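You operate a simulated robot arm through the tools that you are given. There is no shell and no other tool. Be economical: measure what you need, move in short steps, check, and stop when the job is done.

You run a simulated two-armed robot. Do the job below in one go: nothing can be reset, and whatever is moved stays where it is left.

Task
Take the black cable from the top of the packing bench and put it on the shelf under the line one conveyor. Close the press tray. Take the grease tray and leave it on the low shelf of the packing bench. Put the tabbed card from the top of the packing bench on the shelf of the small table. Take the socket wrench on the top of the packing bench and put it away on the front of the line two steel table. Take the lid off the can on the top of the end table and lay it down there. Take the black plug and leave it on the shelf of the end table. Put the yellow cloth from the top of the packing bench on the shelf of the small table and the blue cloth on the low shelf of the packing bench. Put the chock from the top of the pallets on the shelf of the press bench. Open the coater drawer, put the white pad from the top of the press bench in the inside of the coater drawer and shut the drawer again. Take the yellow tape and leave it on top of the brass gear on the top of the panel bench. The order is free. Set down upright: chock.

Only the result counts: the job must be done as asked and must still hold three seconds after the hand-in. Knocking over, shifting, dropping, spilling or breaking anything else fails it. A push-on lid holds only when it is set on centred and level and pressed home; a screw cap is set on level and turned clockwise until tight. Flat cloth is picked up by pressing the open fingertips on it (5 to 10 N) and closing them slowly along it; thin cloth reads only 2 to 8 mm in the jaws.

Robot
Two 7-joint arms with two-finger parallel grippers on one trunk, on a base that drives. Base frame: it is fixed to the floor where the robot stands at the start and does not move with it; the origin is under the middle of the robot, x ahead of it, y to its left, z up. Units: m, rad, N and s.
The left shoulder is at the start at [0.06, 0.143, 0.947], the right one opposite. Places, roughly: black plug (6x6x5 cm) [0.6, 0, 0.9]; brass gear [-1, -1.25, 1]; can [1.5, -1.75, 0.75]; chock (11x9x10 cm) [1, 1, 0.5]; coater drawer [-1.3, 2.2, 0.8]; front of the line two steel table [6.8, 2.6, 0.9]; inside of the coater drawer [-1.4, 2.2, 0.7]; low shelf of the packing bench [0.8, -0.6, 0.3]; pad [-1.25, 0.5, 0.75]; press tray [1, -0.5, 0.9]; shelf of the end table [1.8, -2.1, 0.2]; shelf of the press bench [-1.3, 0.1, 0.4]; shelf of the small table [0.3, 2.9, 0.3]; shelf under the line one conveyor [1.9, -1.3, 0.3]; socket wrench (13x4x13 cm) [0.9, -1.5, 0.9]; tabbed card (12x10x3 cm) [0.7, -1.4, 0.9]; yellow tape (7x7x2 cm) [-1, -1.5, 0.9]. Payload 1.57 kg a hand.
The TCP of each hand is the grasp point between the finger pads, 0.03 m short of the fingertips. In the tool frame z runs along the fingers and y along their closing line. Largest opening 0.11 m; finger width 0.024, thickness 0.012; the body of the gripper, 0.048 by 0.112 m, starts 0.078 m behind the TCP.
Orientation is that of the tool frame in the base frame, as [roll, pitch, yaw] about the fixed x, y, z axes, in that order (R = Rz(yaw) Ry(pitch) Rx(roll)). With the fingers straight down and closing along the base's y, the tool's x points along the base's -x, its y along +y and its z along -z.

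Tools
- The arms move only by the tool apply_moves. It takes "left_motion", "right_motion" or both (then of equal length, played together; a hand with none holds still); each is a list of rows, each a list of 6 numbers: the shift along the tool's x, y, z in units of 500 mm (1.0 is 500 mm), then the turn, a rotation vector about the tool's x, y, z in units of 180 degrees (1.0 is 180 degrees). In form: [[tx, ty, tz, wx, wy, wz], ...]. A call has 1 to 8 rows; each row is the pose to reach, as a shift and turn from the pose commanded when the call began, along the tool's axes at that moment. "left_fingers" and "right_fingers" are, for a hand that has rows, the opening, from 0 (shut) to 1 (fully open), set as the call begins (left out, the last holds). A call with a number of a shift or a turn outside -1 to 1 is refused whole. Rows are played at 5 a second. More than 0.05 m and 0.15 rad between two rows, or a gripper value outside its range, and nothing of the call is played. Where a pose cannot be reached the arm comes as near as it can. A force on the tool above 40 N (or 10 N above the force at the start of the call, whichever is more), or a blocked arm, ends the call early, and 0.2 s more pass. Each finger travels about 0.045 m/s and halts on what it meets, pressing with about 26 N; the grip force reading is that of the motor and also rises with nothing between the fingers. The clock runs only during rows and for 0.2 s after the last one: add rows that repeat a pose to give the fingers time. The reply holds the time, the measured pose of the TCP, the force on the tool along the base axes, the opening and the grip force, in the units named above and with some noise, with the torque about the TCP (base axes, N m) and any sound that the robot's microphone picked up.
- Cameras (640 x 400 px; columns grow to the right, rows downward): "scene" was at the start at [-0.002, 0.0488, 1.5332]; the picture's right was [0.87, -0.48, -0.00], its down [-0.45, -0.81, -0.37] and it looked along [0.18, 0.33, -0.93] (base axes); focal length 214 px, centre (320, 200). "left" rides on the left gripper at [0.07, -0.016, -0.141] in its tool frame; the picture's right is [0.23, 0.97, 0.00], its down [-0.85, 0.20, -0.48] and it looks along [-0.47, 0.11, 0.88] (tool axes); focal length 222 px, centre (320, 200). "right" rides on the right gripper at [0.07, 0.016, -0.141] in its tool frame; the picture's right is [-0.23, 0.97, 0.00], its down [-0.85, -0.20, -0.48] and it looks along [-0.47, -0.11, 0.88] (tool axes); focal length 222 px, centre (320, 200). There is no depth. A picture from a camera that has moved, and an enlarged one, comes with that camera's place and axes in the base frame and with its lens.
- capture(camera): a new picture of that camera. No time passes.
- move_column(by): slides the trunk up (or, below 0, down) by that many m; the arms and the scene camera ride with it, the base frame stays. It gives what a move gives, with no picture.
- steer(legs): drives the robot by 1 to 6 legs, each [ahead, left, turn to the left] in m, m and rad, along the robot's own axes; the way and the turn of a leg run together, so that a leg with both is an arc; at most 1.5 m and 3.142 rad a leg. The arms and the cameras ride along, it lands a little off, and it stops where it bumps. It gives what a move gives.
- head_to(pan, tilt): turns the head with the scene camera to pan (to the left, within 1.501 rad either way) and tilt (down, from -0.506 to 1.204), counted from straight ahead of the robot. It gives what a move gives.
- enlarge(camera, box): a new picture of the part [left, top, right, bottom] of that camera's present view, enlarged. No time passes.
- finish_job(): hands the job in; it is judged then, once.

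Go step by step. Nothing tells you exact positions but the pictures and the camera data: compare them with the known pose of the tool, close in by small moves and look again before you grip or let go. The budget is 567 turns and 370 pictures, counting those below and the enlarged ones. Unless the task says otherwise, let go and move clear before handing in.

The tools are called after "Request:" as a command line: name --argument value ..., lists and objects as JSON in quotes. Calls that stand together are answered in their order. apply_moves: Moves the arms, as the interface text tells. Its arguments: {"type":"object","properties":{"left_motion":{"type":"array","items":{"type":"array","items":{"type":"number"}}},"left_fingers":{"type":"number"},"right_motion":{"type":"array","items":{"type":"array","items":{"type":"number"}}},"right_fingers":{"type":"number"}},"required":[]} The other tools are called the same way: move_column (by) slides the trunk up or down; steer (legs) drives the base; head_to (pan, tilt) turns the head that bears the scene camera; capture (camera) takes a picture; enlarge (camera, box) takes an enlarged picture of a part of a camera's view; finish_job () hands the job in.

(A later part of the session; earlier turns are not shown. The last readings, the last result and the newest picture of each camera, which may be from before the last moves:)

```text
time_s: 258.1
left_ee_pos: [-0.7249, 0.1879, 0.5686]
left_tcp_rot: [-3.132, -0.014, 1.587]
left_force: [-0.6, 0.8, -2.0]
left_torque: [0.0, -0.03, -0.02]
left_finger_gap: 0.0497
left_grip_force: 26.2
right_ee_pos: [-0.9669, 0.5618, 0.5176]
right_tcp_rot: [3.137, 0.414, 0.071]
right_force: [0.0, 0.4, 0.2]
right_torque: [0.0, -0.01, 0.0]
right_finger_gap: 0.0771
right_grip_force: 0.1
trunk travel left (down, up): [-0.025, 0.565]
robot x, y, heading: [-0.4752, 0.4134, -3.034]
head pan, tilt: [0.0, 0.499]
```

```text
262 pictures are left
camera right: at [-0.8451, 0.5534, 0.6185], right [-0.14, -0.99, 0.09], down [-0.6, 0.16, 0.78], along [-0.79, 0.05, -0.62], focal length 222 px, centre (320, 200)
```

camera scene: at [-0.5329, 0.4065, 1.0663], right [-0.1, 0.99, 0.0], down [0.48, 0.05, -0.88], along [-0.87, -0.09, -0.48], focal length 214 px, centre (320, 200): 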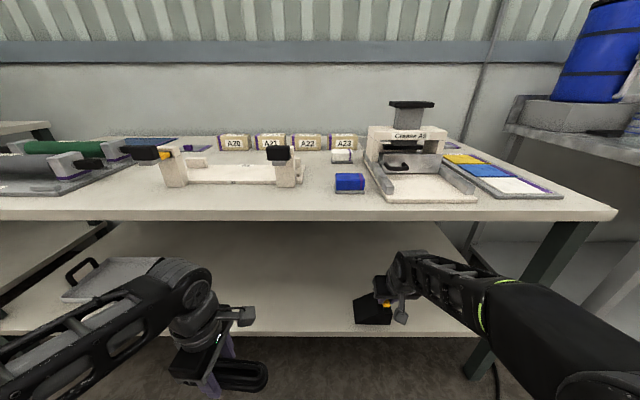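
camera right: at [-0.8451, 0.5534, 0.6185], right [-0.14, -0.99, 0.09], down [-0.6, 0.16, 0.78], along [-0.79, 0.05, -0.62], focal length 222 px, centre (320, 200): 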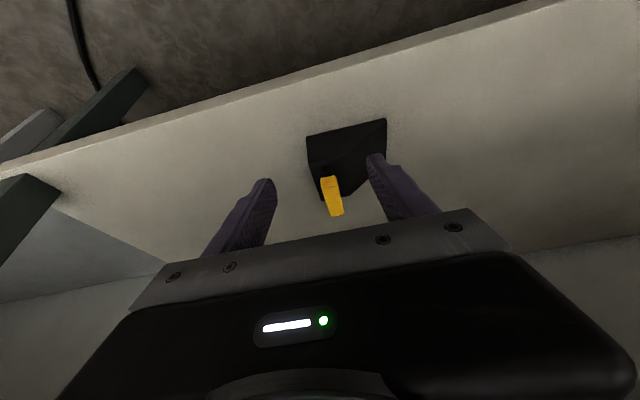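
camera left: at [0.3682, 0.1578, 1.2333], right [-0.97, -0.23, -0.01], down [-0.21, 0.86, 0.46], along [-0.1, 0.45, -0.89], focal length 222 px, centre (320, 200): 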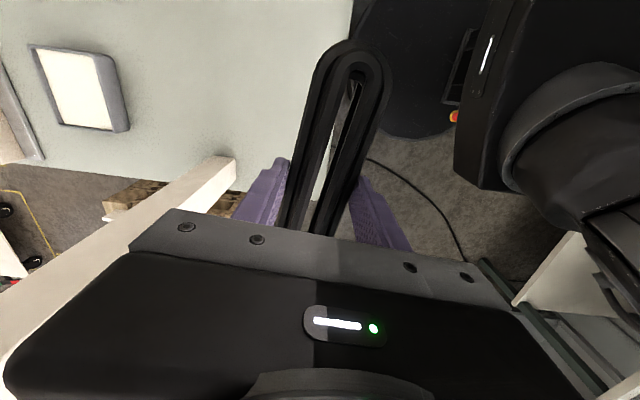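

Chock done. Next I go to the coater drawer to open it.

Request:
steer --legs '[[-0.3, 0, 0]]'

Request:
move_column --by 0.4

Request:
steer --legs '[[0, -1.4, 0], [0, -0.25, 0]]'

Request:
capture --camera "scene"

```text
time_s: 260.2
left_ee_pos: [-0.4261, 0.2204, 0.5683]
left_tcp_rot: [-3.13, -0.013, 1.578]
left_force: [-0.1, 0.5, -2.8]
left_torque: [-0.02, 0.0, -0.01]
left_finger_gap: 0.0499
left_grip_force: 26.2
right_ee_pos: [-0.6661, 0.5955, 0.5167]
right_tcp_rot: [3.139, 0.414, 0.062]
right_force: [-0.9, -0.4, -0.3]
right_torque: [0.04, 0.01, 0.0]
right_finger_gap: 0.077
right_grip_force: 0.2
trunk travel left (down, up): [-0.025, 0.565]
robot x, y, heading: [-0.1733, 0.4399, -3.046]
head pan, tilt: [0.0, 0.499]
```

```text
time_s: 264.0
left_ee_pos: [-0.4261, 0.2211, 0.9688]
left_tcp_rot: [-3.131, -0.014, 1.58]
left_force: [-0.3, -0.3, -2.6]
left_torque: [-0.02, 0.01, -0.02]
left_finger_gap: 0.0497
left_grip_force: 25.8
right_ee_pos: [-0.6652, 0.5957, 0.9173]
right_tcp_rot: [3.138, 0.413, 0.06]
right_force: [-0.4, -0.3, 0.0]
right_torque: [-0.01, 0.0, 0.01]
right_finger_gap: 0.0769
right_grip_force: 0.0
trunk travel left (down, up): [-0.425, 0.165]
robot x, y, heading: [-0.1738, 0.4445, -3.046]
head pan, tilt: [0.0, 0.499]
```

```text
time_s: 272.4
left_ee_pos: [-0.5853, 1.852, 0.968]
left_tcp_rot: [-3.132, -0.011, 1.586]
left_force: [0.2, 0.1, -2.2]
left_torque: [0.02, 0.0, 0.02]
left_finger_gap: 0.0497
left_grip_force: 26.0
right_ee_pos: [-0.8283, 2.2253, 0.9171]
right_tcp_rot: [3.137, 0.415, 0.067]
right_force: [0.4, -0.4, 0.5]
right_torque: [0.0, -0.03, -0.02]
right_finger_gap: 0.0773
right_grip_force: 0.1
trunk travel left (down, up): [-0.425, 0.165]
robot x, y, heading: [-0.3326, 2.0754, -3.043]
head pan, tilt: [0.0, 0.499]
```

```text
261 pictures are left
camera scene: at [-0.3929, 2.0707, 1.4663], right [-0.1, 0.99, 0.0], down [0.48, 0.05, -0.88], along [-0.87, -0.09, -0.48], focal length 214 px, centre (320, 200)
```

scene: 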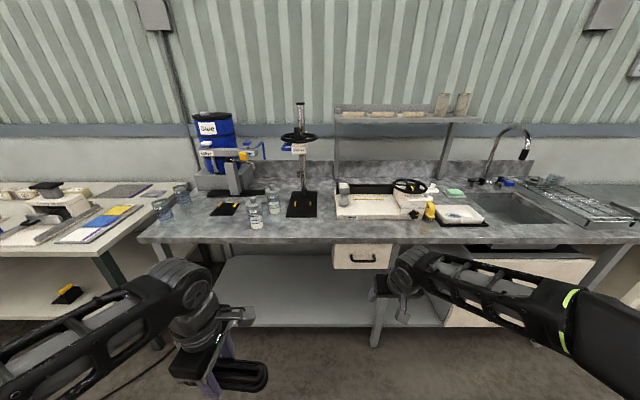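

Request:
enlarge --camera "scene" --box '[310, 225, 410, 295]'

Request:
capture --camera "right"

```text
5.71 times, centred on (360, 260) of scene
camera zoom: at [-0.3929, 2.0707, 1.4663], right [-0.1, 0.99, 0.0], down [0.48, 0.05, -0.88], along [-0.87, -0.09, -0.48], focal length 1226 px, centre (91, -143)
```

zoom: 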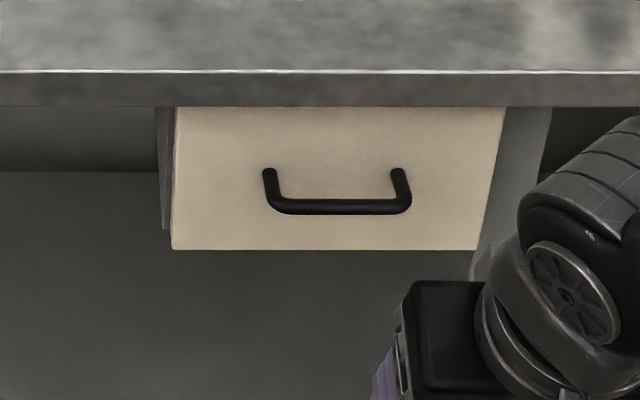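

```text
259 pictures are left
camera right: at [-0.7054, 2.2174, 1.0183], right [-0.14, -0.99, 0.09], down [-0.6, 0.16, 0.78], along [-0.78, 0.05, -0.62], focal length 222 px, centre (320, 200)
```

right: 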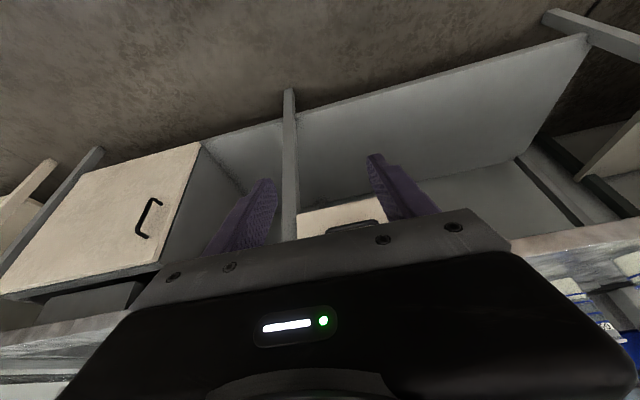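

The handle is a horizontal bar at about (-1.088, 2.185, 0.79). I tilt the right hand to horizontal in order to grip it from the front with fingers closing vertically.

Request:
apply_moves --right_motion '[[0, 0, 0, 0, -0.046, 0], [0, 0, 0, 0, -0.092, 0], [0, 0, 0, 0, -0.138, 0], [0, 0, 0, 0, -0.184, 0], [0, 0, 0, 0, -0.23, 0], [0, 0, 0, 0, -0.276, 0], [0, 0, 0, 0, -0.322, 0], [0, 0, 0, 0, -0.368, 0]]' --right_fingers 0.7

Request:
capture --camera "scene"

```text
time_s: 274.1
left_ee_pos: [-0.5845, 1.8492, 0.9695]
left_tcp_rot: [-3.131, -0.014, 1.586]
left_force: [0.6, -0.4, -2.2]
left_torque: [0.0, 0.05, -0.01]
left_finger_gap: 0.0494
left_grip_force: 26.2
right_ee_pos: [-0.8901, 2.1722, 0.9226]
right_tcp_rot: [-2.947, 1.565, 0.239]
right_force: [1.1, -0.1, 0.1]
right_torque: [0.02, -0.05, 0.0]
right_finger_gap: 0.077
right_grip_force: 0.2
right hand out of reach, approached as far as the arm can: row 4, 5, 6, 7, 8
trunk travel left (down, up): [-0.425, 0.165]
robot x, y, heading: [-0.3325, 2.0759, -3.044]
head pan, tilt: [0.0, 0.499]
```

```text
258 pictures are left
camera scene: at [-0.3923, 2.0674, 1.4664], right [-0.1, 0.99, 0.0], down [0.48, 0.05, -0.88], along [-0.87, -0.09, -0.48], focal length 214 px, centre (320, 200)
```

scene: 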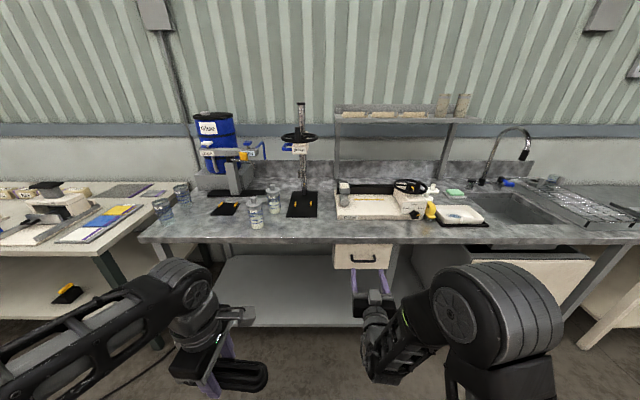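

Horizontal now. I roll the hand by 90 degrees so the fingers close vertically.

Request:
apply_moves --right_motion '[[0, 0, 0, 0, 0, 0.046], [0, 0, 0, 0, 0, 0.092], [0.02, 0, 0, 0, 0, 0.138], [0.04, 0, 0, 0, 0, 0.184], [0.06, 0, 0, 0, 0, 0.23], [0.08, 0, 0, 0, 0, 0.276], [0.1, 0, 0, 0, 0, 0.322], [0.12, 0, 0, 0, 0, 0.368]]'

Request:
apply_moves --right_motion '[[0, 0, 0, 0, 0, 0.046], [0, 0, 0, 0, 0, 0.092], [0, 0, 0, 0, 0, 0.132], [0, 0, 0, 0, 0, 0.132]]'

Request:
capture --camera "right"

Request:
capture --camera "scene"

```text
time_s: 275.9
left_ee_pos: [-0.5855, 1.8517, 0.9682]
left_tcp_rot: [-3.132, -0.012, 1.586]
left_force: [0.6, 0.1, -2.9]
left_torque: [-0.05, -0.01, 0.0]
left_finger_gap: 0.0498
left_grip_force: 25.8
right_ee_pos: [-0.8911, 2.162, 0.9925]
right_tcp_rot: [1.645, 0.418, -1.478]
right_force: [0.9, 0.3, 0.7]
right_torque: [0.02, 0.0, -0.01]
right_finger_gap: 0.0768
right_grip_force: 0.0
right hand out of reach, approached as far as the arm can: row 1, 2, 3, 4, 5, 6, 7, 8
trunk travel left (down, up): [-0.425, 0.165]
robot x, y, heading: [-0.3297, 2.0775, -3.036]
head pan, tilt: [0.0, 0.499]
```

```text
time_s: 276.9
left_ee_pos: [-0.5844, 1.8513, 0.9686]
left_tcp_rot: [-3.13, -0.016, 1.587]
left_force: [0.3, 0.3, -2.6]
left_torque: [-0.04, 0.01, -0.01]
left_finger_gap: 0.0496
left_grip_force: 26.3
right_ee_pos: [-0.8928, 2.1806, 1.0123]
right_tcp_rot: [1.648, 0.006, -1.496]
right_force: [-0.4, 1.2, 0.0]
right_torque: [-0.03, 0.0, 0.0]
right_finger_gap: 0.0765
right_grip_force: 0.1
right hand out of reach, approached as far as the arm can: row 1, 2, 3, 4
trunk travel left (down, up): [-0.425, 0.165]
robot x, y, heading: [-0.3277, 2.0769, -3.038]
head pan, tilt: [0.0, 0.499]
```

```text
257 pictures are left
camera right: at [-0.7485, 2.1204, 1.0384], right [-0.09, 0.21, 0.97], down [0.43, 0.89, -0.16], along [-0.9, 0.4, -0.17], focal length 222 px, centre (320, 200)
```

right: 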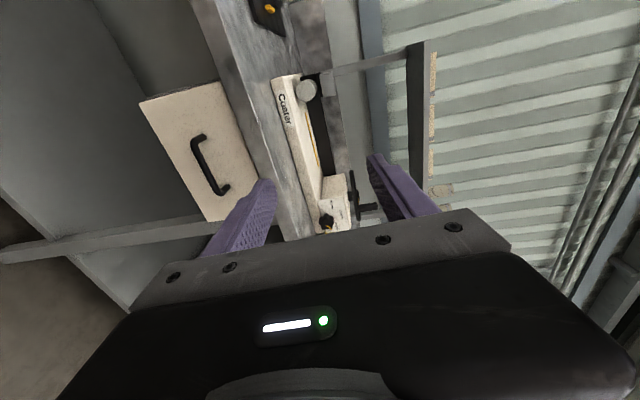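

```text
256 pictures are left
camera scene: at [-0.3928, 2.0698, 1.4663], right [-0.1, 0.99, 0.0], down [0.48, 0.05, -0.88], along [-0.87, -0.09, -0.48], focal length 214 px, centre (320, 200)
```

scene: 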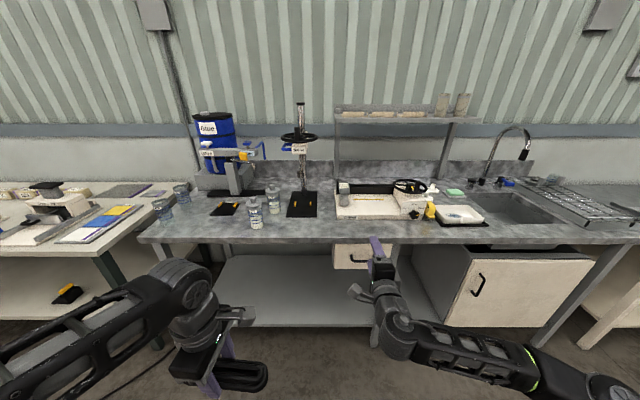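

Fingers now close vertically. I lower the hand to handle height and look again.

Request:
apply_moves --right_motion '[[0, -0.09, 0, 0, 0, 0], [0, -0.18, 0, 0, 0, 0], [0, -0.27, 0, 0, 0, 0], [0, -0.36, 0, 0, 0, 0], [0, -0.4, 0, 0, 0, 0], [0, -0.4, 0, 0, 0, 0]]'

Request:
capture --camera "right"

```text
time_s: 278.4
left_ee_pos: [-0.5845, 1.8519, 0.9688]
left_tcp_rot: [-3.133, -0.013, 1.586]
left_force: [0.3, 0.4, -2.2]
left_torque: [0.0, 0.01, 0.02]
left_finger_gap: 0.0497
left_grip_force: 26.2
right_ee_pos: [-0.8949, 2.1834, 1.0142]
right_tcp_rot: [1.644, 0.009, -1.503]
right_force: [-1.0, 0.2, -0.4]
right_torque: [-0.02, -0.01, 0.05]
right_finger_gap: 0.077
right_grip_force: 0.2
right hand out of reach, approached as far as the arm can: row 1, 2, 3, 4, 5, 6
trunk travel left (down, up): [-0.425, 0.165]
robot x, y, heading: [-0.332, 2.0765, -3.039]
head pan, tilt: [0.0, 0.499]
```

```text
255 pictures are left
camera right: at [-0.7494, 2.1229, 1.0397], right [-0.09, 0.21, 0.97], down [0.43, 0.89, -0.16], along [-0.9, 0.41, -0.17], focal length 222 px, centre (320, 200)
```

right: 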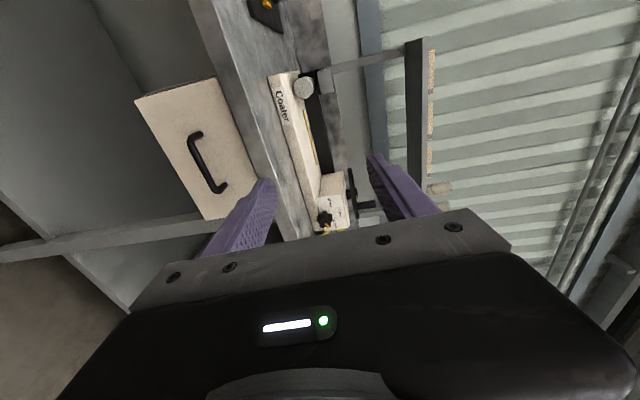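

The arm cannot go lower relative to the shoulder like this, so I lower the trunk instead.

Request:
move_column --by -0.2

Request:
capture --camera "right"

Request:
capture --camera "scene"

```text
time_s: 280.5
left_ee_pos: [-0.585, 1.8515, 0.7681]
left_tcp_rot: [-3.131, -0.014, 1.588]
left_force: [-0.7, -0.4, -3.0]
left_torque: [0.03, 0.03, 0.0]
left_finger_gap: 0.0496
left_grip_force: 25.5
right_ee_pos: [-0.8937, 2.1834, 0.8132]
right_tcp_rot: [1.644, 0.011, -1.503]
right_force: [-0.5, 0.6, -0.1]
right_torque: [0.0, 0.02, 0.04]
right_finger_gap: 0.0769
right_grip_force: 0.2
trunk travel left (down, up): [-0.225, 0.365]
robot x, y, heading: [-0.3325, 2.0738, -3.04]
head pan, tilt: [0.0, 0.499]
```

```text
254 pictures are left
camera right: at [-0.7493, 2.1229, 0.8398], right [-0.09, 0.21, 0.97], down [0.43, 0.89, -0.16], along [-0.9, 0.41, -0.17], focal length 222 px, centre (320, 200)
```

right: 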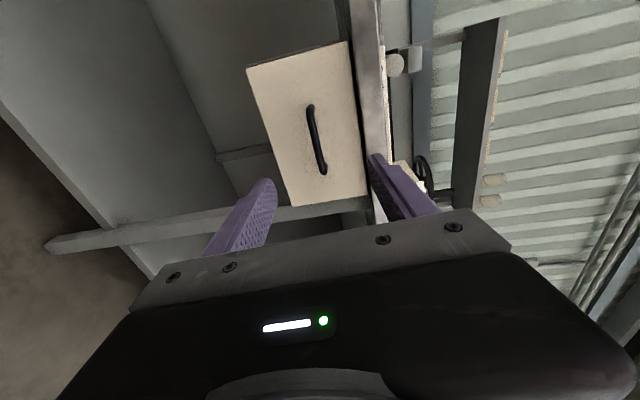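

```text
253 pictures are left
camera scene: at [-0.3928, 2.0697, 1.2664], right [-0.1, 0.99, 0.0], down [0.48, 0.05, -0.88], along [-0.87, -0.09, -0.48], focal length 214 px, centre (320, 200)
```

scene: 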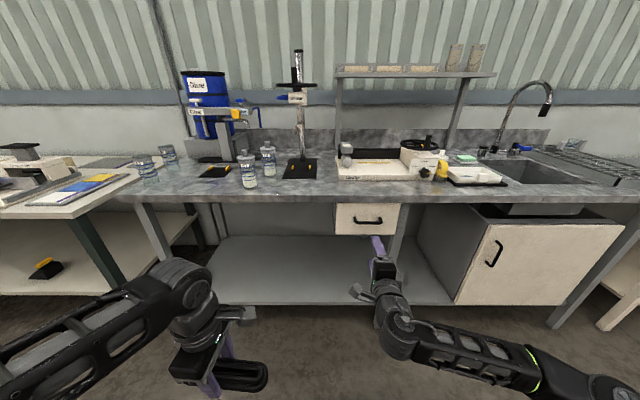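

The handle is at (-1.119, 2.183, 0.787). I adjust the trunk by 2.7 cm and drive forward to put the bar between the fingers.

Request:
move_column --by -0.027

Request:
steer --legs '[[0.14, 0, 0]]'

Request:
capture --camera "right"

```text
time_s: 281.2
left_ee_pos: [-0.5844, 1.8522, 0.7415]
left_tcp_rot: [-3.131, -0.015, 1.586]
left_force: [-0.3, -0.8, -2.4]
left_torque: [0.0, 0.02, -0.03]
left_finger_gap: 0.0497
left_grip_force: 25.8
right_ee_pos: [-0.8936, 2.1853, 0.7875]
right_tcp_rot: [1.645, 0.008, -1.503]
right_force: [0.2, 0.2, 0.7]
right_torque: [0.0, 0.0, 0.04]
right_finger_gap: 0.0771
right_grip_force: 0.1
trunk travel left (down, up): [-0.198, 0.392]
robot x, y, heading: [-0.3313, 2.076, -3.039]
head pan, tilt: [0.0, 0.499]
```

```text
time_s: 282.6
left_ee_pos: [-0.7223, 1.838, 0.7426]
left_tcp_rot: [-3.131, -0.014, 1.584]
left_force: [0.3, 0.8, -1.6]
left_torque: [-0.05, -0.01, 0.0]
left_finger_gap: 0.0498
left_grip_force: 26.3
right_ee_pos: [-1.0315, 2.1679, 0.7867]
right_tcp_rot: [1.645, 0.008, -1.503]
right_force: [-0.4, -0.1, -0.9]
right_torque: [0.0, -0.02, 0.01]
right_finger_gap: 0.0768
right_grip_force: 0.1
trunk travel left (down, up): [-0.198, 0.392]
robot x, y, heading: [-0.4681, 2.0636, -3.039]
head pan, tilt: [0.0, 0.499]
```

```text
252 pictures are left
camera right: at [-0.8869, 2.1083, 0.8127], right [-0.09, 0.21, 0.97], down [0.43, 0.89, -0.16], along [-0.9, 0.41, -0.17], focal length 222 px, centre (320, 200)
```

right: 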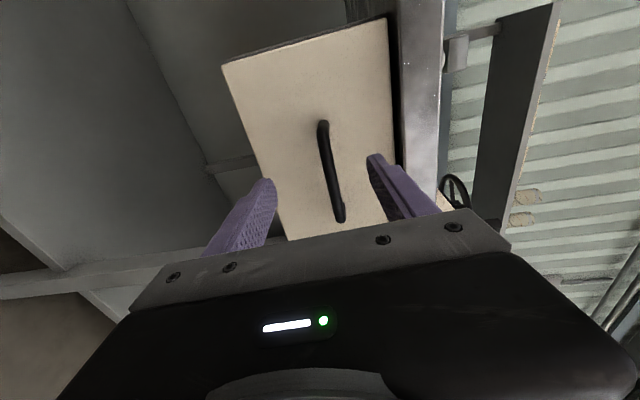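

Aligned; 7 cm more forward, then close.

Request:
steer --legs '[[0.07, 0, 0]]'

Request:
apply_moves --right_motion '[[0, 0, 0, 0, 0, 0], [0, 0, 0, 0, 0, 0], [0, 0, 0, 0, 0, 0], [0, 0, 0, 0, 0, 0], [0, 0, 0, 0, 0, 0], [0, 0, 0, 0, 0, 0]]' --right_fingers 0

Request:
capture --camera "right"

```text
time_s: 283.7
left_ee_pos: [-0.7893, 1.8284, 0.7409]
left_tcp_rot: [-3.136, -0.013, 1.589]
left_force: [-0.3, -0.8, -2.5]
left_torque: [0.01, 0.01, 0.0]
left_finger_gap: 0.0499
left_grip_force: 26.0
right_ee_pos: [-1.0963, 2.1609, 0.7878]
right_tcp_rot: [1.641, 0.01, -1.501]
right_force: [2.6, 0.7, -2.1]
right_torque: [0.02, 0.04, -0.01]
right_finger_gap: 0.0749
right_grip_force: 0.1
trunk travel left (down, up): [-0.198, 0.392]
robot x, y, heading: [-0.5406, 2.0543, -3.041]
head pan, tilt: [0.0, 0.499]
stopped in leg 1: the force on the tool passed its limit (the readings are from after the stop); the commanded pose is now the measured one
```

```text
time_s: 285.1
left_ee_pos: [-0.7886, 1.8302, 0.7418]
left_tcp_rot: [-3.134, -0.01, 1.588]
left_force: [0.7, -0.4, -2.6]
left_torque: [-0.01, -0.02, -0.03]
left_finger_gap: 0.0495
left_grip_force: 25.4
right_ee_pos: [-1.0947, 2.1607, 0.7901]
right_tcp_rot: [1.637, 0.006, -1.503]
right_force: [-0.8, 1.5, 15.5]
right_torque: [-0.63, -0.05, 0.06]
right_finger_gap: 0.0117
right_grip_force: 29.5
trunk travel left (down, up): [-0.198, 0.392]
robot x, y, heading: [-0.5335, 2.0598, -3.037]
head pan, tilt: [0.0, 0.499]
```

```text
251 pictures are left
camera right: at [-0.9511, 2.1005, 0.8146], right [-0.08, 0.22, 0.97], down [0.43, 0.89, -0.16], along [-0.9, 0.41, -0.16], focal length 222 px, centre (320, 200)
```

right: 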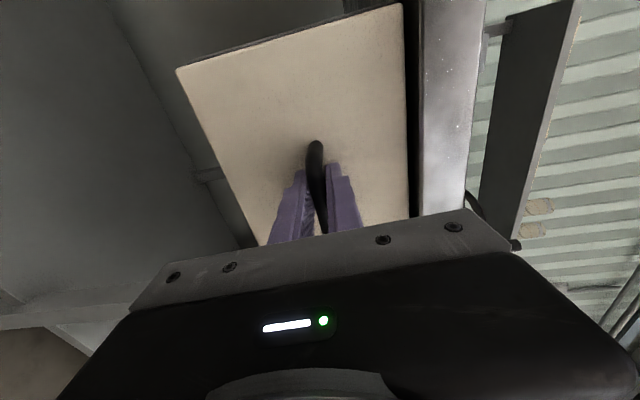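

Handle gripped (0.0117). I pull by driving back.

Request:
steer --legs '[[-0.15, 0, 0]]'

Request:
capture --camera "scene"

```text
time_s: 286.4
left_ee_pos: [-0.6389, 1.8445, 0.7422]
left_tcp_rot: [-3.131, -0.012, 1.592]
left_force: [-0.4, -0.6, -3.4]
left_torque: [-0.03, 0.02, -0.01]
left_finger_gap: 0.0496
left_grip_force: 26.2
right_ee_pos: [-0.9449, 2.1776, 0.789]
right_tcp_rot: [1.635, 0.007, -1.501]
right_force: [-0.1, 4.5, 21.9]
right_torque: [-0.53, -0.16, -0.67]
right_finger_gap: 0.012
right_grip_force: 29.1
trunk travel left (down, up): [-0.198, 0.392]
robot x, y, heading: [-0.3876, 2.0726, -3.038]
head pan, tilt: [0.0, 0.499]
```

```text
250 pictures are left
camera scene: at [-0.4461, 2.0642, 1.2395], right [-0.11, 0.99, 0.0], down [0.47, 0.05, -0.88], along [-0.87, -0.09, -0.48], focal length 214 px, centre (320, 200)
```

scene: 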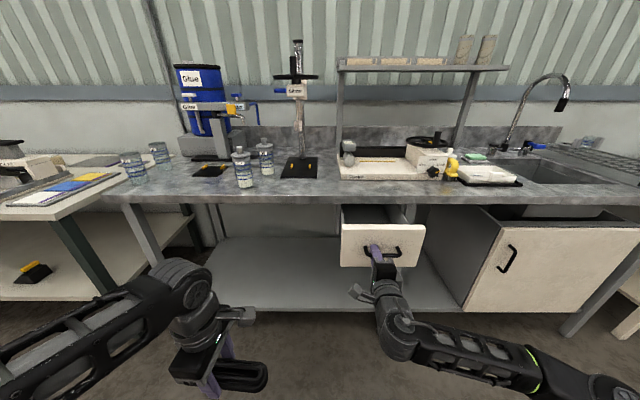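

Drawer opens. I pull a bit further.

Request:
steer --legs '[[-0.09, 0, 0]]'

Request:
capture --camera "scene"

```text
time_s: 287.5
left_ee_pos: [-0.5487, 1.8535, 0.7423]
left_tcp_rot: [-3.133, -0.013, 1.592]
left_force: [-0.2, 0.1, -2.7]
left_torque: [-0.03, 0.02, 0.02]
left_finger_gap: 0.0494
left_grip_force: 25.8
right_ee_pos: [-0.8573, 2.1858, 0.7894]
right_tcp_rot: [1.637, 0.007, -1.5]
right_force: [0.3, 6.5, 9.8]
right_torque: [-0.5, -0.1, -0.76]
right_finger_gap: 0.0118
right_grip_force: 28.9
trunk travel left (down, up): [-0.198, 0.392]
robot x, y, heading: [-0.2968, 2.0809, -3.033]
head pan, tilt: [0.0, 0.499]
```

```text
249 pictures are left
camera scene: at [-0.3576, 2.0742, 1.2394], right [-0.11, 0.99, 0.0], down [0.48, 0.05, -0.88], along [-0.87, -0.1, -0.48], focal length 214 px, centre (320, 200)
```

scene: 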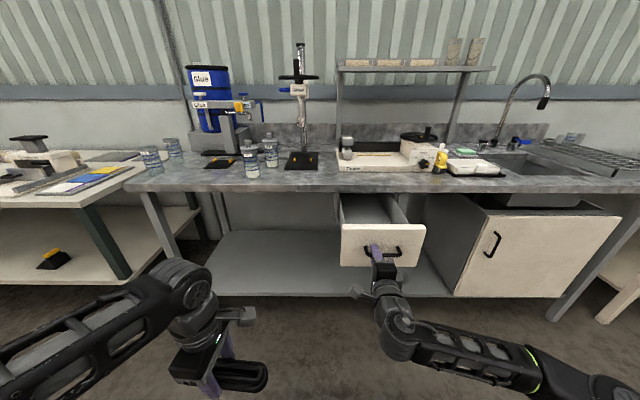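

Request:
steer --legs '[[-0.06, 0, 0]]'

Request:
apply_moves --right_motion '[[0, 0, 0, 0, 0, 0], [0, 0, 0, 0, 0, 0], [0, 0, 0, 0, 0, 0]]' --right_fingers 0.6

Request:
steer --legs '[[-0.15, 0, 0]]'

Request:
capture --camera "scene"

```text
time_s: 288.5
left_ee_pos: [-0.4911, 1.8612, 0.7423]
left_tcp_rot: [-3.134, -0.012, 1.594]
left_force: [0.6, -0.7, -2.3]
left_torque: [-0.04, -0.03, -0.02]
left_finger_gap: 0.0494
left_grip_force: 26.2
right_ee_pos: [-0.7984, 2.1932, 0.7907]
right_tcp_rot: [1.636, 0.006, -1.499]
right_force: [0.0, 0.3, 4.8]
right_torque: [-0.66, -0.12, -0.49]
right_finger_gap: 0.012
right_grip_force: 29.1
trunk travel left (down, up): [-0.198, 0.392]
robot x, y, heading: [-0.2401, 2.0923, -3.038]
head pan, tilt: [0.0, 0.499]
```

```text
time_s: 289.3
left_ee_pos: [-0.4903, 1.8602, 0.7419]
left_tcp_rot: [-3.133, -0.013, 1.593]
left_force: [0.1, -0.7, -2.0]
left_torque: [0.0, 0.0, -0.01]
left_finger_gap: 0.0498
left_grip_force: 26.2
right_ee_pos: [-0.799, 2.1931, 0.791]
right_tcp_rot: [1.636, 0.006, -1.5]
right_force: [-0.6, 1.3, 0.2]
right_torque: [0.02, 0.01, -0.02]
right_finger_gap: 0.0658
right_grip_force: 0.0
trunk travel left (down, up): [-0.198, 0.392]
robot x, y, heading: [-0.2358, 2.0886, -3.029]
head pan, tilt: [0.0, 0.499]
```

```text
time_s: 290.7
left_ee_pos: [-0.3407, 1.8764, 0.7409]
left_tcp_rot: [-3.134, -0.012, 1.594]
left_force: [-0.6, -0.3, -1.8]
left_torque: [0.0, 0.0, 0.01]
left_finger_gap: 0.0494
left_grip_force: 25.9
right_ee_pos: [-0.6508, 2.2079, 0.7901]
right_tcp_rot: [1.634, 0.009, -1.498]
right_force: [0.1, 0.7, 0.2]
right_torque: [-0.02, 0.01, -0.01]
right_finger_gap: 0.0661
right_grip_force: 0.1
trunk travel left (down, up): [-0.198, 0.392]
robot x, y, heading: [-0.0872, 2.1062, -3.038]
head pan, tilt: [0.0, 0.499]
```

```text
248 pictures are left
camera scene: at [-0.151, 2.0966, 1.2393], right [-0.11, 0.99, 0.0], down [0.48, 0.05, -0.88], along [-0.87, -0.1, -0.48], focal length 214 px, centre (320, 200)
```

scene: 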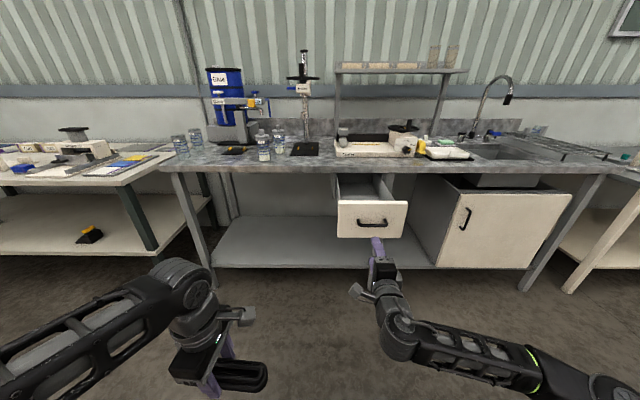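

The drawer is open about 0.3 m. I turn the hand back to pointing down and go for the white pad on the press bench.

Request:
apply_moves --right_motion '[[0, 0, 0, 0.027, 0.027, -0.027], [0, 0, 0, 0.054, 0.054, -0.054], [0, 0, 0, 0.081, 0.081, -0.081], [0, 0, 0, 0.108, 0.108, -0.108], [0, 0, 0, 0.135, 0.135, -0.135], [0, 0, 0, 0.162, 0.162, -0.162], [0, 0, 0, 0.189, 0.189, -0.189], [0, 0, 0, 0.216, 0.216, -0.216]]' --right_fingers 1

Request:
apply_moves --right_motion '[[0, 0, 0, 0.025, 0.025, -0.025], [0, 0, 0, 0.05, 0.05, -0.05], [0, 0, 0, 0.075, 0.075, -0.075], [0, 0, 0, 0.1, 0.1, -0.1], [0, 0, 0, 0.125, 0.125, -0.125], [0, 0, 0, 0.15, 0.15, -0.15], [0, 0, 0, 0.169, 0.169, -0.169]]'

Request:
move_column --by 0.25

Request:
capture --camera "scene"

```text
time_s: 292.5
left_ee_pos: [-0.3402, 1.8769, 0.7416]
left_tcp_rot: [-3.132, -0.013, 1.593]
left_force: [0.0, -1.0, -1.4]
left_torque: [0.0, -0.01, 0.02]
left_finger_gap: 0.0495
left_grip_force: 26.5
right_ee_pos: [-0.6517, 2.2072, 0.791]
right_tcp_rot: [2.514, 0.289, -0.588]
right_force: [0.3, 0.4, -0.3]
right_torque: [-0.01, -0.03, -0.02]
right_finger_gap: 0.1098
right_grip_force: 0.1
trunk travel left (down, up): [-0.198, 0.392]
robot x, y, heading: [-0.088, 2.103, -3.03]
head pan, tilt: [0.0, 0.499]
```

```text
time_s: 294.1
left_ee_pos: [-0.3413, 1.876, 0.7404]
left_tcp_rot: [-3.133, -0.012, 1.594]
left_force: [1.3, 1.0, -2.6]
left_torque: [-0.01, 0.04, -0.03]
left_finger_gap: 0.0494
left_grip_force: 25.7
right_ee_pos: [-0.6421, 2.1941, 0.7662]
right_tcp_rot: [3.047, 0.028, -0.044]
right_force: [-0.2, 0.0, 0.3]
right_torque: [-0.01, 0.03, -0.01]
right_finger_gap: 0.1101
right_grip_force: 0.1
right hand out of reach, approached as far as the arm can: row 5, 6, 7
trunk travel left (down, up): [-0.198, 0.392]
robot x, y, heading: [-0.0915, 2.1025, -3.029]
head pan, tilt: [0.0, 0.499]
```

```text
time_s: 296.6
left_ee_pos: [-0.3412, 1.8769, 0.9906]
left_tcp_rot: [-3.133, -0.01, 1.591]
left_force: [0.0, 0.6, -2.3]
left_torque: [-0.02, -0.02, 0.0]
left_finger_gap: 0.0496
left_grip_force: 26.3
right_ee_pos: [-0.6401, 2.1931, 1.0171]
right_tcp_rot: [3.049, 0.027, -0.044]
right_force: [-0.5, -0.4, -0.6]
right_torque: [-0.01, 0.01, 0.02]
right_finger_gap: 0.1098
right_grip_force: 0.0
trunk travel left (down, up): [-0.448, 0.142]
robot x, y, heading: [-0.0907, 2.1037, -3.027]
head pan, tilt: [0.0, 0.499]
```

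```text
247 pictures are left
camera scene: at [-0.1511, 2.0966, 1.4893], right [-0.11, 0.99, 0.0], down [0.48, 0.05, -0.88], along [-0.87, -0.1, -0.48], focal length 214 px, centre (320, 200)
```

scene: 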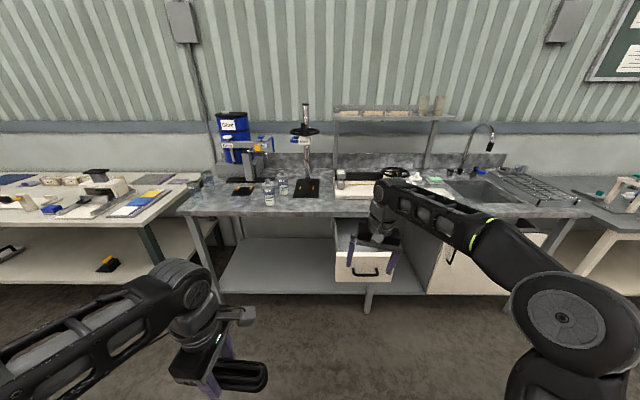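

Request:
steer --legs '[[0, 0.5, 0], [0.3, 0, -0.05], [0, 1.3, 0]]'

Request:
head_to --pan -0.2 --tilt 0.7

Request:
capture --camera "scene"

```text
time_s: 307.2
left_ee_pos: [-0.495, 0.1034, 0.992]
left_tcp_rot: [-3.133, -0.012, 1.567]
left_force: [0.3, -1.2, -2.0]
left_torque: [-0.04, 0.0, 0.02]
left_finger_gap: 0.0495
left_grip_force: 26.1
right_ee_pos: [-0.786, 0.4274, 1.017]
right_tcp_rot: [3.049, 0.027, -0.069]
right_force: [0.2, 0.6, -0.2]
right_torque: [0.04, -0.03, -0.01]
right_finger_gap: 0.1101
right_grip_force: 0.0
trunk travel left (down, up): [-0.448, 0.142]
robot x, y, heading: [-0.2402, 0.3258, -3.056]
head pan, tilt: [0.0, 0.499]
```

```text
time_s: 307.9
left_ee_pos: [-0.4948, 0.1036, 0.9918]
left_tcp_rot: [-3.133, -0.013, 1.568]
left_force: [0.0, 0.7, -1.6]
left_torque: [-0.01, 0.02, -0.01]
left_finger_gap: 0.0497
left_grip_force: 26.2
right_ee_pos: [-0.7869, 0.4272, 1.0169]
right_tcp_rot: [3.05, 0.029, -0.069]
right_force: [-0.5, 0.1, -0.2]
right_torque: [-0.03, 0.01, 0.0]
right_finger_gap: 0.1099
right_grip_force: 0.1
trunk travel left (down, up): [-0.448, 0.142]
robot x, y, heading: [-0.2393, 0.328, -3.062]
head pan, tilt: [-0.201, 0.7]
```

```text
246 pictures are left
camera scene: at [-0.2928, 0.3354, 1.4717], right [0.12, 0.99, 0.0], down [0.64, -0.07, -0.77], along [-0.76, 0.09, -0.64], focal length 214 px, centre (320, 200)
```

scene: 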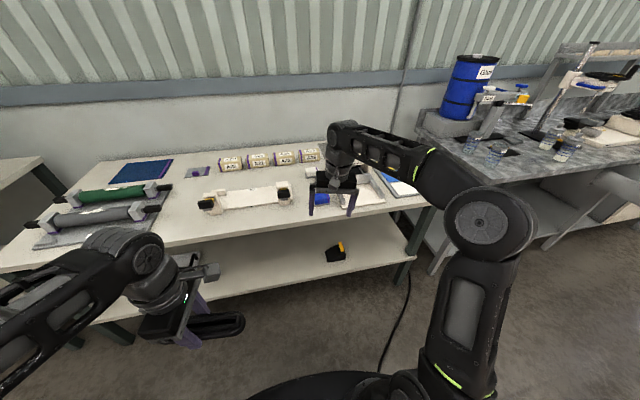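

Request:
steer --legs '[[0.32, 0, 0]]'

Request:
capture --camera "right"

Request:
enlarge --camera "scene" --box '[240, 120, 440, 250]'

```text
time_s: 310.1
left_ee_pos: [-0.8202, 0.0746, 0.9902]
left_tcp_rot: [-3.134, -0.013, 1.571]
left_force: [0.4, -0.3, -2.1]
left_torque: [-0.01, 0.01, 0.0]
left_finger_gap: 0.0495
left_grip_force: 26.2
right_ee_pos: [-1.1139, 0.399, 1.0156]
right_tcp_rot: [3.05, 0.027, -0.07]
right_force: [0.2, -0.7, 0.0]
right_torque: [-0.04, 0.0, -0.02]
right_finger_gap: 0.11
right_grip_force: 0.0
trunk travel left (down, up): [-0.448, 0.142]
robot x, y, heading: [-0.5667, 0.2951, -3.055]
head pan, tilt: [-0.201, 0.7]
```

```text
245 pictures are left
camera right: at [-1.0389, 0.3895, 1.1561], right [-0.29, -0.95, 0.1], down [-0.82, 0.3, 0.48], along [-0.49, 0.06, -0.87], focal length 222 px, centre (320, 200)
```

right: 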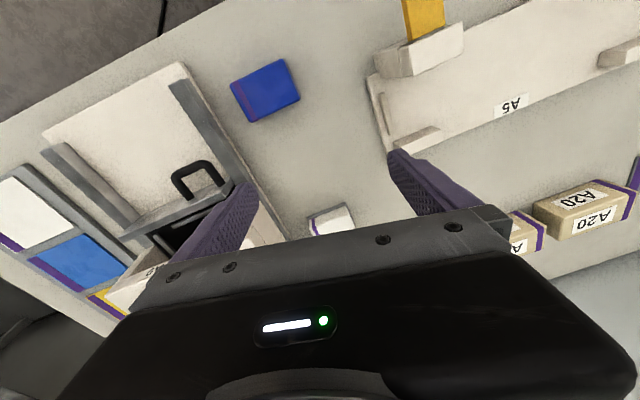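

```text
3.08 times, centred on (340, 185) of scene
camera zoom: at [-0.6189, 0.3073, 1.4715], right [0.11, 0.99, 0.0], down [0.64, -0.07, -0.76], along [-0.76, 0.09, -0.64], focal length 660 px, centre (258, 246)
```

zoom: 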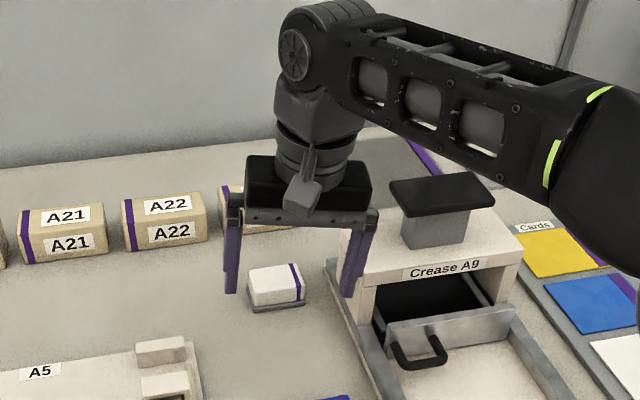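

The pad is the white block with a purple stripe beside the "Crease" machine. I reach over it.

Request:
apply_moves --right_motion '[[-0.09, 0, 0, 0.015, 0, 0], [-0.18, 0, 0, 0.029, 0.009, 0], [-0.27, 0, 0, 0.029, 0.009, 0], [-0.34, 0.002, 0, 0.029, 0.009, 0], [-0.34, 0.002, 0, 0.029, 0.009, 0]]'

Request:
capture --camera "right"

```text
time_s: 311.3
left_ee_pos: [-0.8181, 0.0735, 0.9918]
left_tcp_rot: [-3.13, -0.011, 1.572]
left_force: [0.4, 0.4, -2.5]
left_torque: [-0.02, 0.01, -0.01]
left_finger_gap: 0.0495
left_grip_force: 26.4
right_ee_pos: [-1.1956, 0.4402, 1.0413]
right_tcp_rot: [3.084, 0.148, -0.101]
right_force: [0.7, -0.1, 0.9]
right_torque: [0.02, 0.04, 0.01]
right_finger_gap: 0.11
right_grip_force: 0.1
right hand out of reach, approached as far as the arm can: row 1, 2, 3, 4, 5
trunk travel left (down, up): [-0.448, 0.142]
robot x, y, heading: [-0.5626, 0.2967, -3.055]
head pan, tilt: [-0.201, 0.7]
```

```text
243 pictures are left
camera right: at [-1.107, 0.4223, 1.1715], right [-0.31, -0.95, 0.09], down [-0.75, 0.3, 0.59], along [-0.58, 0.12, -0.8], focal length 222 px, centre (320, 200)
```

right: 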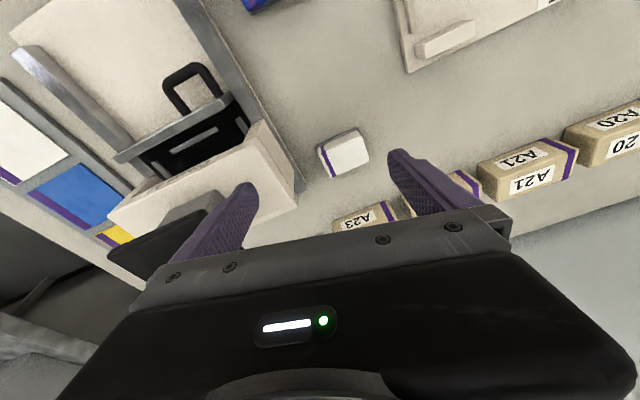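

Too high for this reach. I raise the trunk and bring the hand lower and slightly tilted.

Request:
move_column --by 0.12

Request:
apply_moves --right_motion '[[0, 0, 0.09, 0, -0.03, 0], [0, 0, 0.18, 0, -0.06, 0], [0, 0, 0.27, 0, -0.08, 0], [0, 0, 0.36, 0, -0.08, 0], [0, 0, 0.44, 0, -0.08, 0], [0, 0, 0.44, 0, -0.08, 0]]'

Request:
capture --camera "right"

```text
time_s: 312.8
left_ee_pos: [-0.8203, 0.0746, 1.1109]
left_tcp_rot: [-3.133, -0.012, 1.571]
left_force: [0.3, -0.4, -2.6]
left_torque: [-0.04, 0.02, 0.01]
left_finger_gap: 0.0495
left_grip_force: 25.9
right_ee_pos: [-1.1965, 0.4393, 1.1608]
right_tcp_rot: [3.081, 0.145, -0.1]
right_force: [-0.4, 1.1, -0.2]
right_torque: [0.01, 0.01, -0.02]
right_finger_gap: 0.11
right_grip_force: 0.0
trunk travel left (down, up): [-0.568, 0.022]
robot x, y, heading: [-0.563, 0.2945, -3.052]
head pan, tilt: [-0.201, 0.7]
```

```text
time_s: 313.9
left_ee_pos: [-0.8176, 0.0755, 1.1116]
left_tcp_rot: [-3.134, -0.012, 1.569]
left_force: [-0.8, 0.5, -2.8]
left_torque: [-0.05, -0.04, 0.01]
left_finger_gap: 0.0496
left_grip_force: 26.3
right_ee_pos: [-1.2235, 0.434, 0.9806]
right_tcp_rot: [3.075, 0.395, -0.121]
right_force: [15.6, -0.9, 16.0]
right_torque: [0.99, -0.65, -1.02]
right_finger_gap: 0.1095
right_grip_force: 0.0
trunk travel left (down, up): [-0.568, 0.022]
robot x, y, heading: [-0.564, 0.2976, -3.061]
head pan, tilt: [-0.201, 0.7]
stopped in row 5 (right hand): the force on the tool passed its limit (the readings are from after the stop); the commanded pose is now the measured one
```

```text
242 pictures are left
camera right: at [-1.1059, 0.4112, 1.0847], right [-0.3, -0.94, 0.15], down [-0.58, 0.3, 0.76], along [-0.76, 0.14, -0.64], focal length 222 px, centre (320, 200)
```

right: 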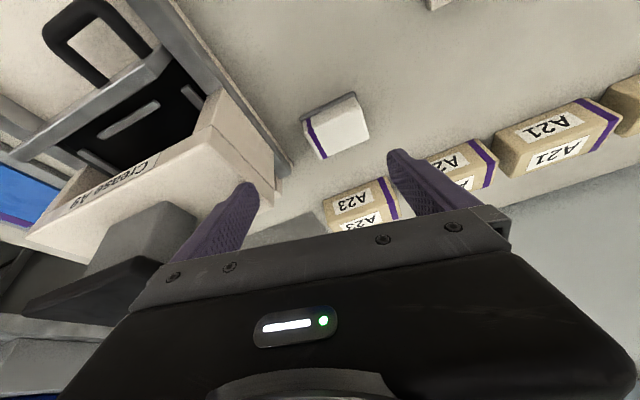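

I touched the Crease machine's side with the hand. I back off up and check it.

Request:
apply_moves --right_motion '[[0.0, 0, -0.06, 0, 0, 0], [0.05, 0, -0.12, 0, 0, 0], [0.12, 0, -0.16, 0, 0, 0]]'

Request:
enlarge --camera "scene" --box '[240, 120, 440, 250]'

Request:
capture --camera "right"

```text
time_s: 314.7
left_ee_pos: [-0.8181, 0.0756, 1.1115]
left_tcp_rot: [-3.132, -0.013, 1.57]
left_force: [-0.2, -0.5, -2.2]
left_torque: [-0.04, 0.04, -0.01]
left_finger_gap: 0.0496
left_grip_force: 26.1
right_ee_pos: [-1.1372, 0.429, 1.0286]
right_tcp_rot: [3.077, 0.397, -0.121]
right_force: [1.0, 1.0, 0.0]
right_torque: [0.02, 0.04, -0.01]
right_finger_gap: 0.1101
right_grip_force: 0.1
trunk travel left (down, up): [-0.568, 0.022]
robot x, y, heading: [-0.5618, 0.2942, -3.052]
head pan, tilt: [-0.201, 0.7]
```

```text
3.08 times, centred on (340, 185) of scene
camera zoom: at [-0.6169, 0.3078, 1.5916], right [0.11, 0.99, 0.0], down [0.64, -0.07, -0.77], along [-0.76, 0.09, -0.64], focal length 660 px, centre (258, 246)
```

zoom: 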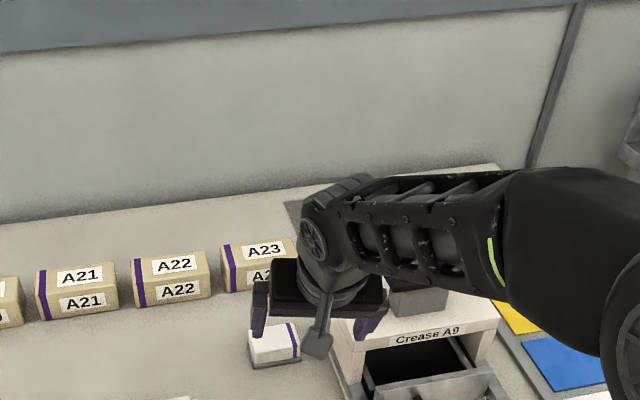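

```text
240 pictures are left
camera right: at [-1.0182, 0.407, 1.1327], right [-0.3, -0.94, 0.15], down [-0.58, 0.3, 0.76], along [-0.76, 0.14, -0.63], focal length 222 px, centre (320, 200)
```

right: 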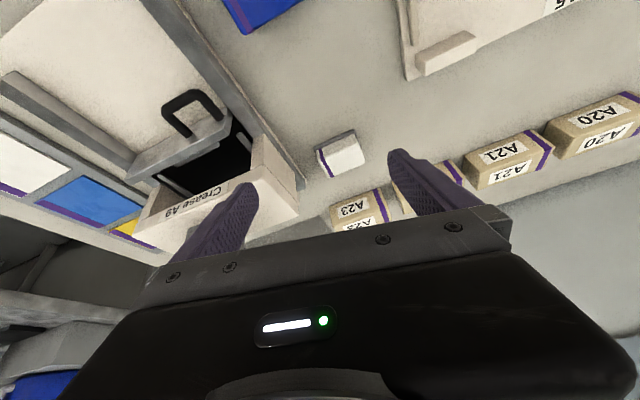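

Nothing seems displaced. I align the hand with the bench, narrow the opening slightly and centre on the pad at y = 0.403.

Request:
apply_moves --right_motion '[[-0.02, 0.03, 0.0, 0.01, 0, -0.03], [-0.08, 0.06, 0.03, 0.02, 0, -0.064], [-0.16, 0.091, 0.066, 0.02, 0, -0.064], [-0.222, 0.091, 0.092, 0.02, 0, -0.064], [-0.222, 0.091, 0.092, 0.02, 0, -0.064]]' --right_fingers 0.85

Request:
capture --camera "right"

```text
time_s: 315.9
left_ee_pos: [-0.8194, 0.0738, 1.1107]
left_tcp_rot: [-3.133, -0.011, 1.57]
left_force: [0.0, -0.2, -1.5]
left_torque: [0.01, -0.01, 0.0]
left_finger_gap: 0.0496
left_grip_force: 26.0
right_ee_pos: [-1.2603, 0.3946, 1.0329]
right_tcp_rot: [-3.059, 0.394, 0.098]
right_force: [-0.7, -1.1, 1.3]
right_torque: [-0.02, 0.03, -0.01]
right_finger_gap: 0.0936
right_grip_force: 0.1
trunk travel left (down, up): [-0.568, 0.022]
robot x, y, heading: [-0.5612, 0.2925, -3.055]
head pan, tilt: [-0.201, 0.7]
```

```text
239 pictures are left
camera right: at [-1.1406, 0.3766, 1.1344], right [-0.14, -0.99, 0.01], down [-0.61, 0.1, 0.78], along [-0.78, 0.11, -0.62], focal length 222 px, centre (320, 200)
```

right: 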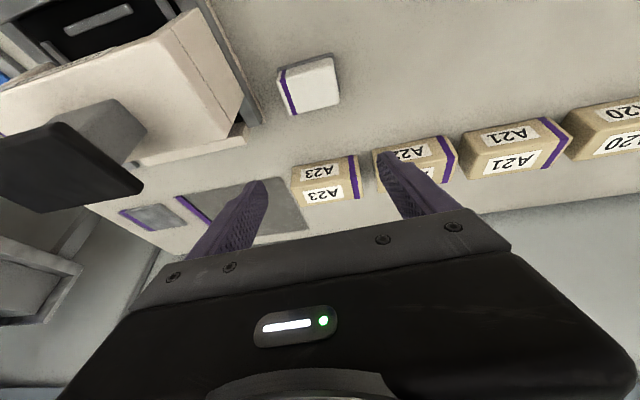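

Request:
apply_moves --right_motion '[[-0.02, -0.031, 0.05, -0.026, 0, 0], [0.0, -0.031, 0.12, -0.026, 0, 0], [0.02, -0.031, 0.2, -0.026, 0, 0], [0.037, -0.031, 0.273, -0.026, 0, 0], [0.037, -0.031, 0.273, -0.026, 0, 0]]'

Request:
capture --camera "right"

Request:
enlarge --camera "scene" --box '[260, 150, 420, 260]'

```text
time_s: 317.1
left_ee_pos: [-0.8195, 0.0751, 1.1115]
left_tcp_rot: [-3.133, -0.01, 1.57]
left_force: [0.8, 1.0, -2.7]
left_torque: [-0.02, -0.02, -0.01]
left_finger_gap: 0.0496
left_grip_force: 26.0
right_ee_pos: [-1.3031, 0.4168, 0.9021]
right_tcp_rot: [-3.14, 0.395, 0.098]
right_force: [0.0, 0.0, -0.4]
right_torque: [0.04, 0.0, -0.01]
right_finger_gap: 0.0935
right_grip_force: 0.1
trunk travel left (down, up): [-0.568, 0.022]
robot x, y, heading: [-0.5648, 0.294, -3.055]
head pan, tilt: [-0.201, 0.7]
```

```text
238 pictures are left
camera right: at [-1.1832, 0.4119, 1.0061], right [-0.11, -0.99, 0.09], down [-0.62, 0.14, 0.77], along [-0.78, 0.03, -0.63], focal length 222 px, centre (320, 200)
```

right: 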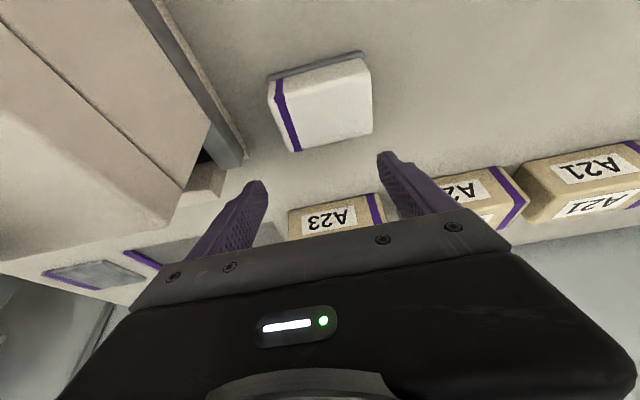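

```text
3.64 times, centred on (340, 205) of scene
camera zoom: at [-0.6179, 0.3076, 1.5916], right [0.11, 0.99, 0.0], down [0.64, -0.07, -0.76], along [-0.76, 0.09, -0.64], focal length 780 px, centre (247, 182)
```

zoom: 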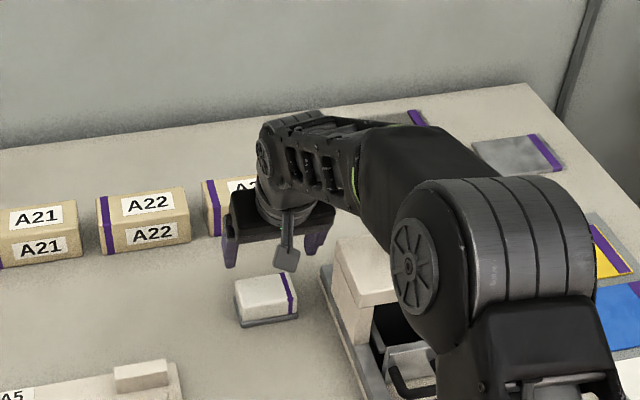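

Small correction back and left, then down to the pad.

Request:
apply_moves --right_motion '[[0.035, 0.024, -0.014, 0, 0, 0], [0.06, 0.024, 0.05, 0, 0, 0], [0.085, 0.024, 0.11, 0, 0, 0], [0.1, 0.024, 0.146, 0, 0, 0], [0.1, 0.024, 0.146, 0, 0, 0]]'

Request:
capture --camera "right"

```text
time_s: 317.8
left_ee_pos: [-0.8193, 0.0757, 1.111]
left_tcp_rot: [-3.136, -0.013, 1.57]
left_force: [-0.7, -0.6, -3.0]
left_torque: [-0.03, -0.06, 0.01]
left_finger_gap: 0.0497
left_grip_force: 25.7
right_ee_pos: [-1.2843, 0.4057, 0.8528]
right_tcp_rot: [3.141, 0.397, 0.098]
right_force: [13.2, 1.4, 17.6]
right_torque: [-0.86, -0.55, 0.68]
right_finger_gap: 0.0931
right_grip_force: 0.1
trunk travel left (down, up): [-0.568, 0.022]
robot x, y, heading: [-0.5651, 0.2945, -3.049]
head pan, tilt: [-0.201, 0.7]
stopped in row 3 (right hand): the force on the tool passed its limit (the readings are from after the stop); the commanded pose is now the measured one
```

```text
236 pictures are left
camera right: at [-1.1635, 0.3998, 0.9553], right [-0.11, -0.99, 0.09], down [-0.62, 0.14, 0.77], along [-0.78, 0.03, -0.63], focal length 222 px, centre (320, 200)
```

right: 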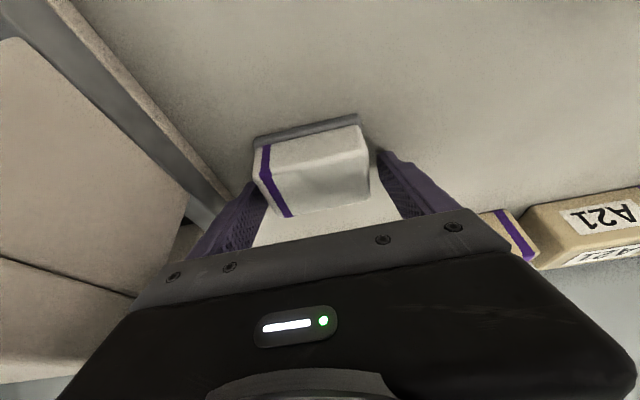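

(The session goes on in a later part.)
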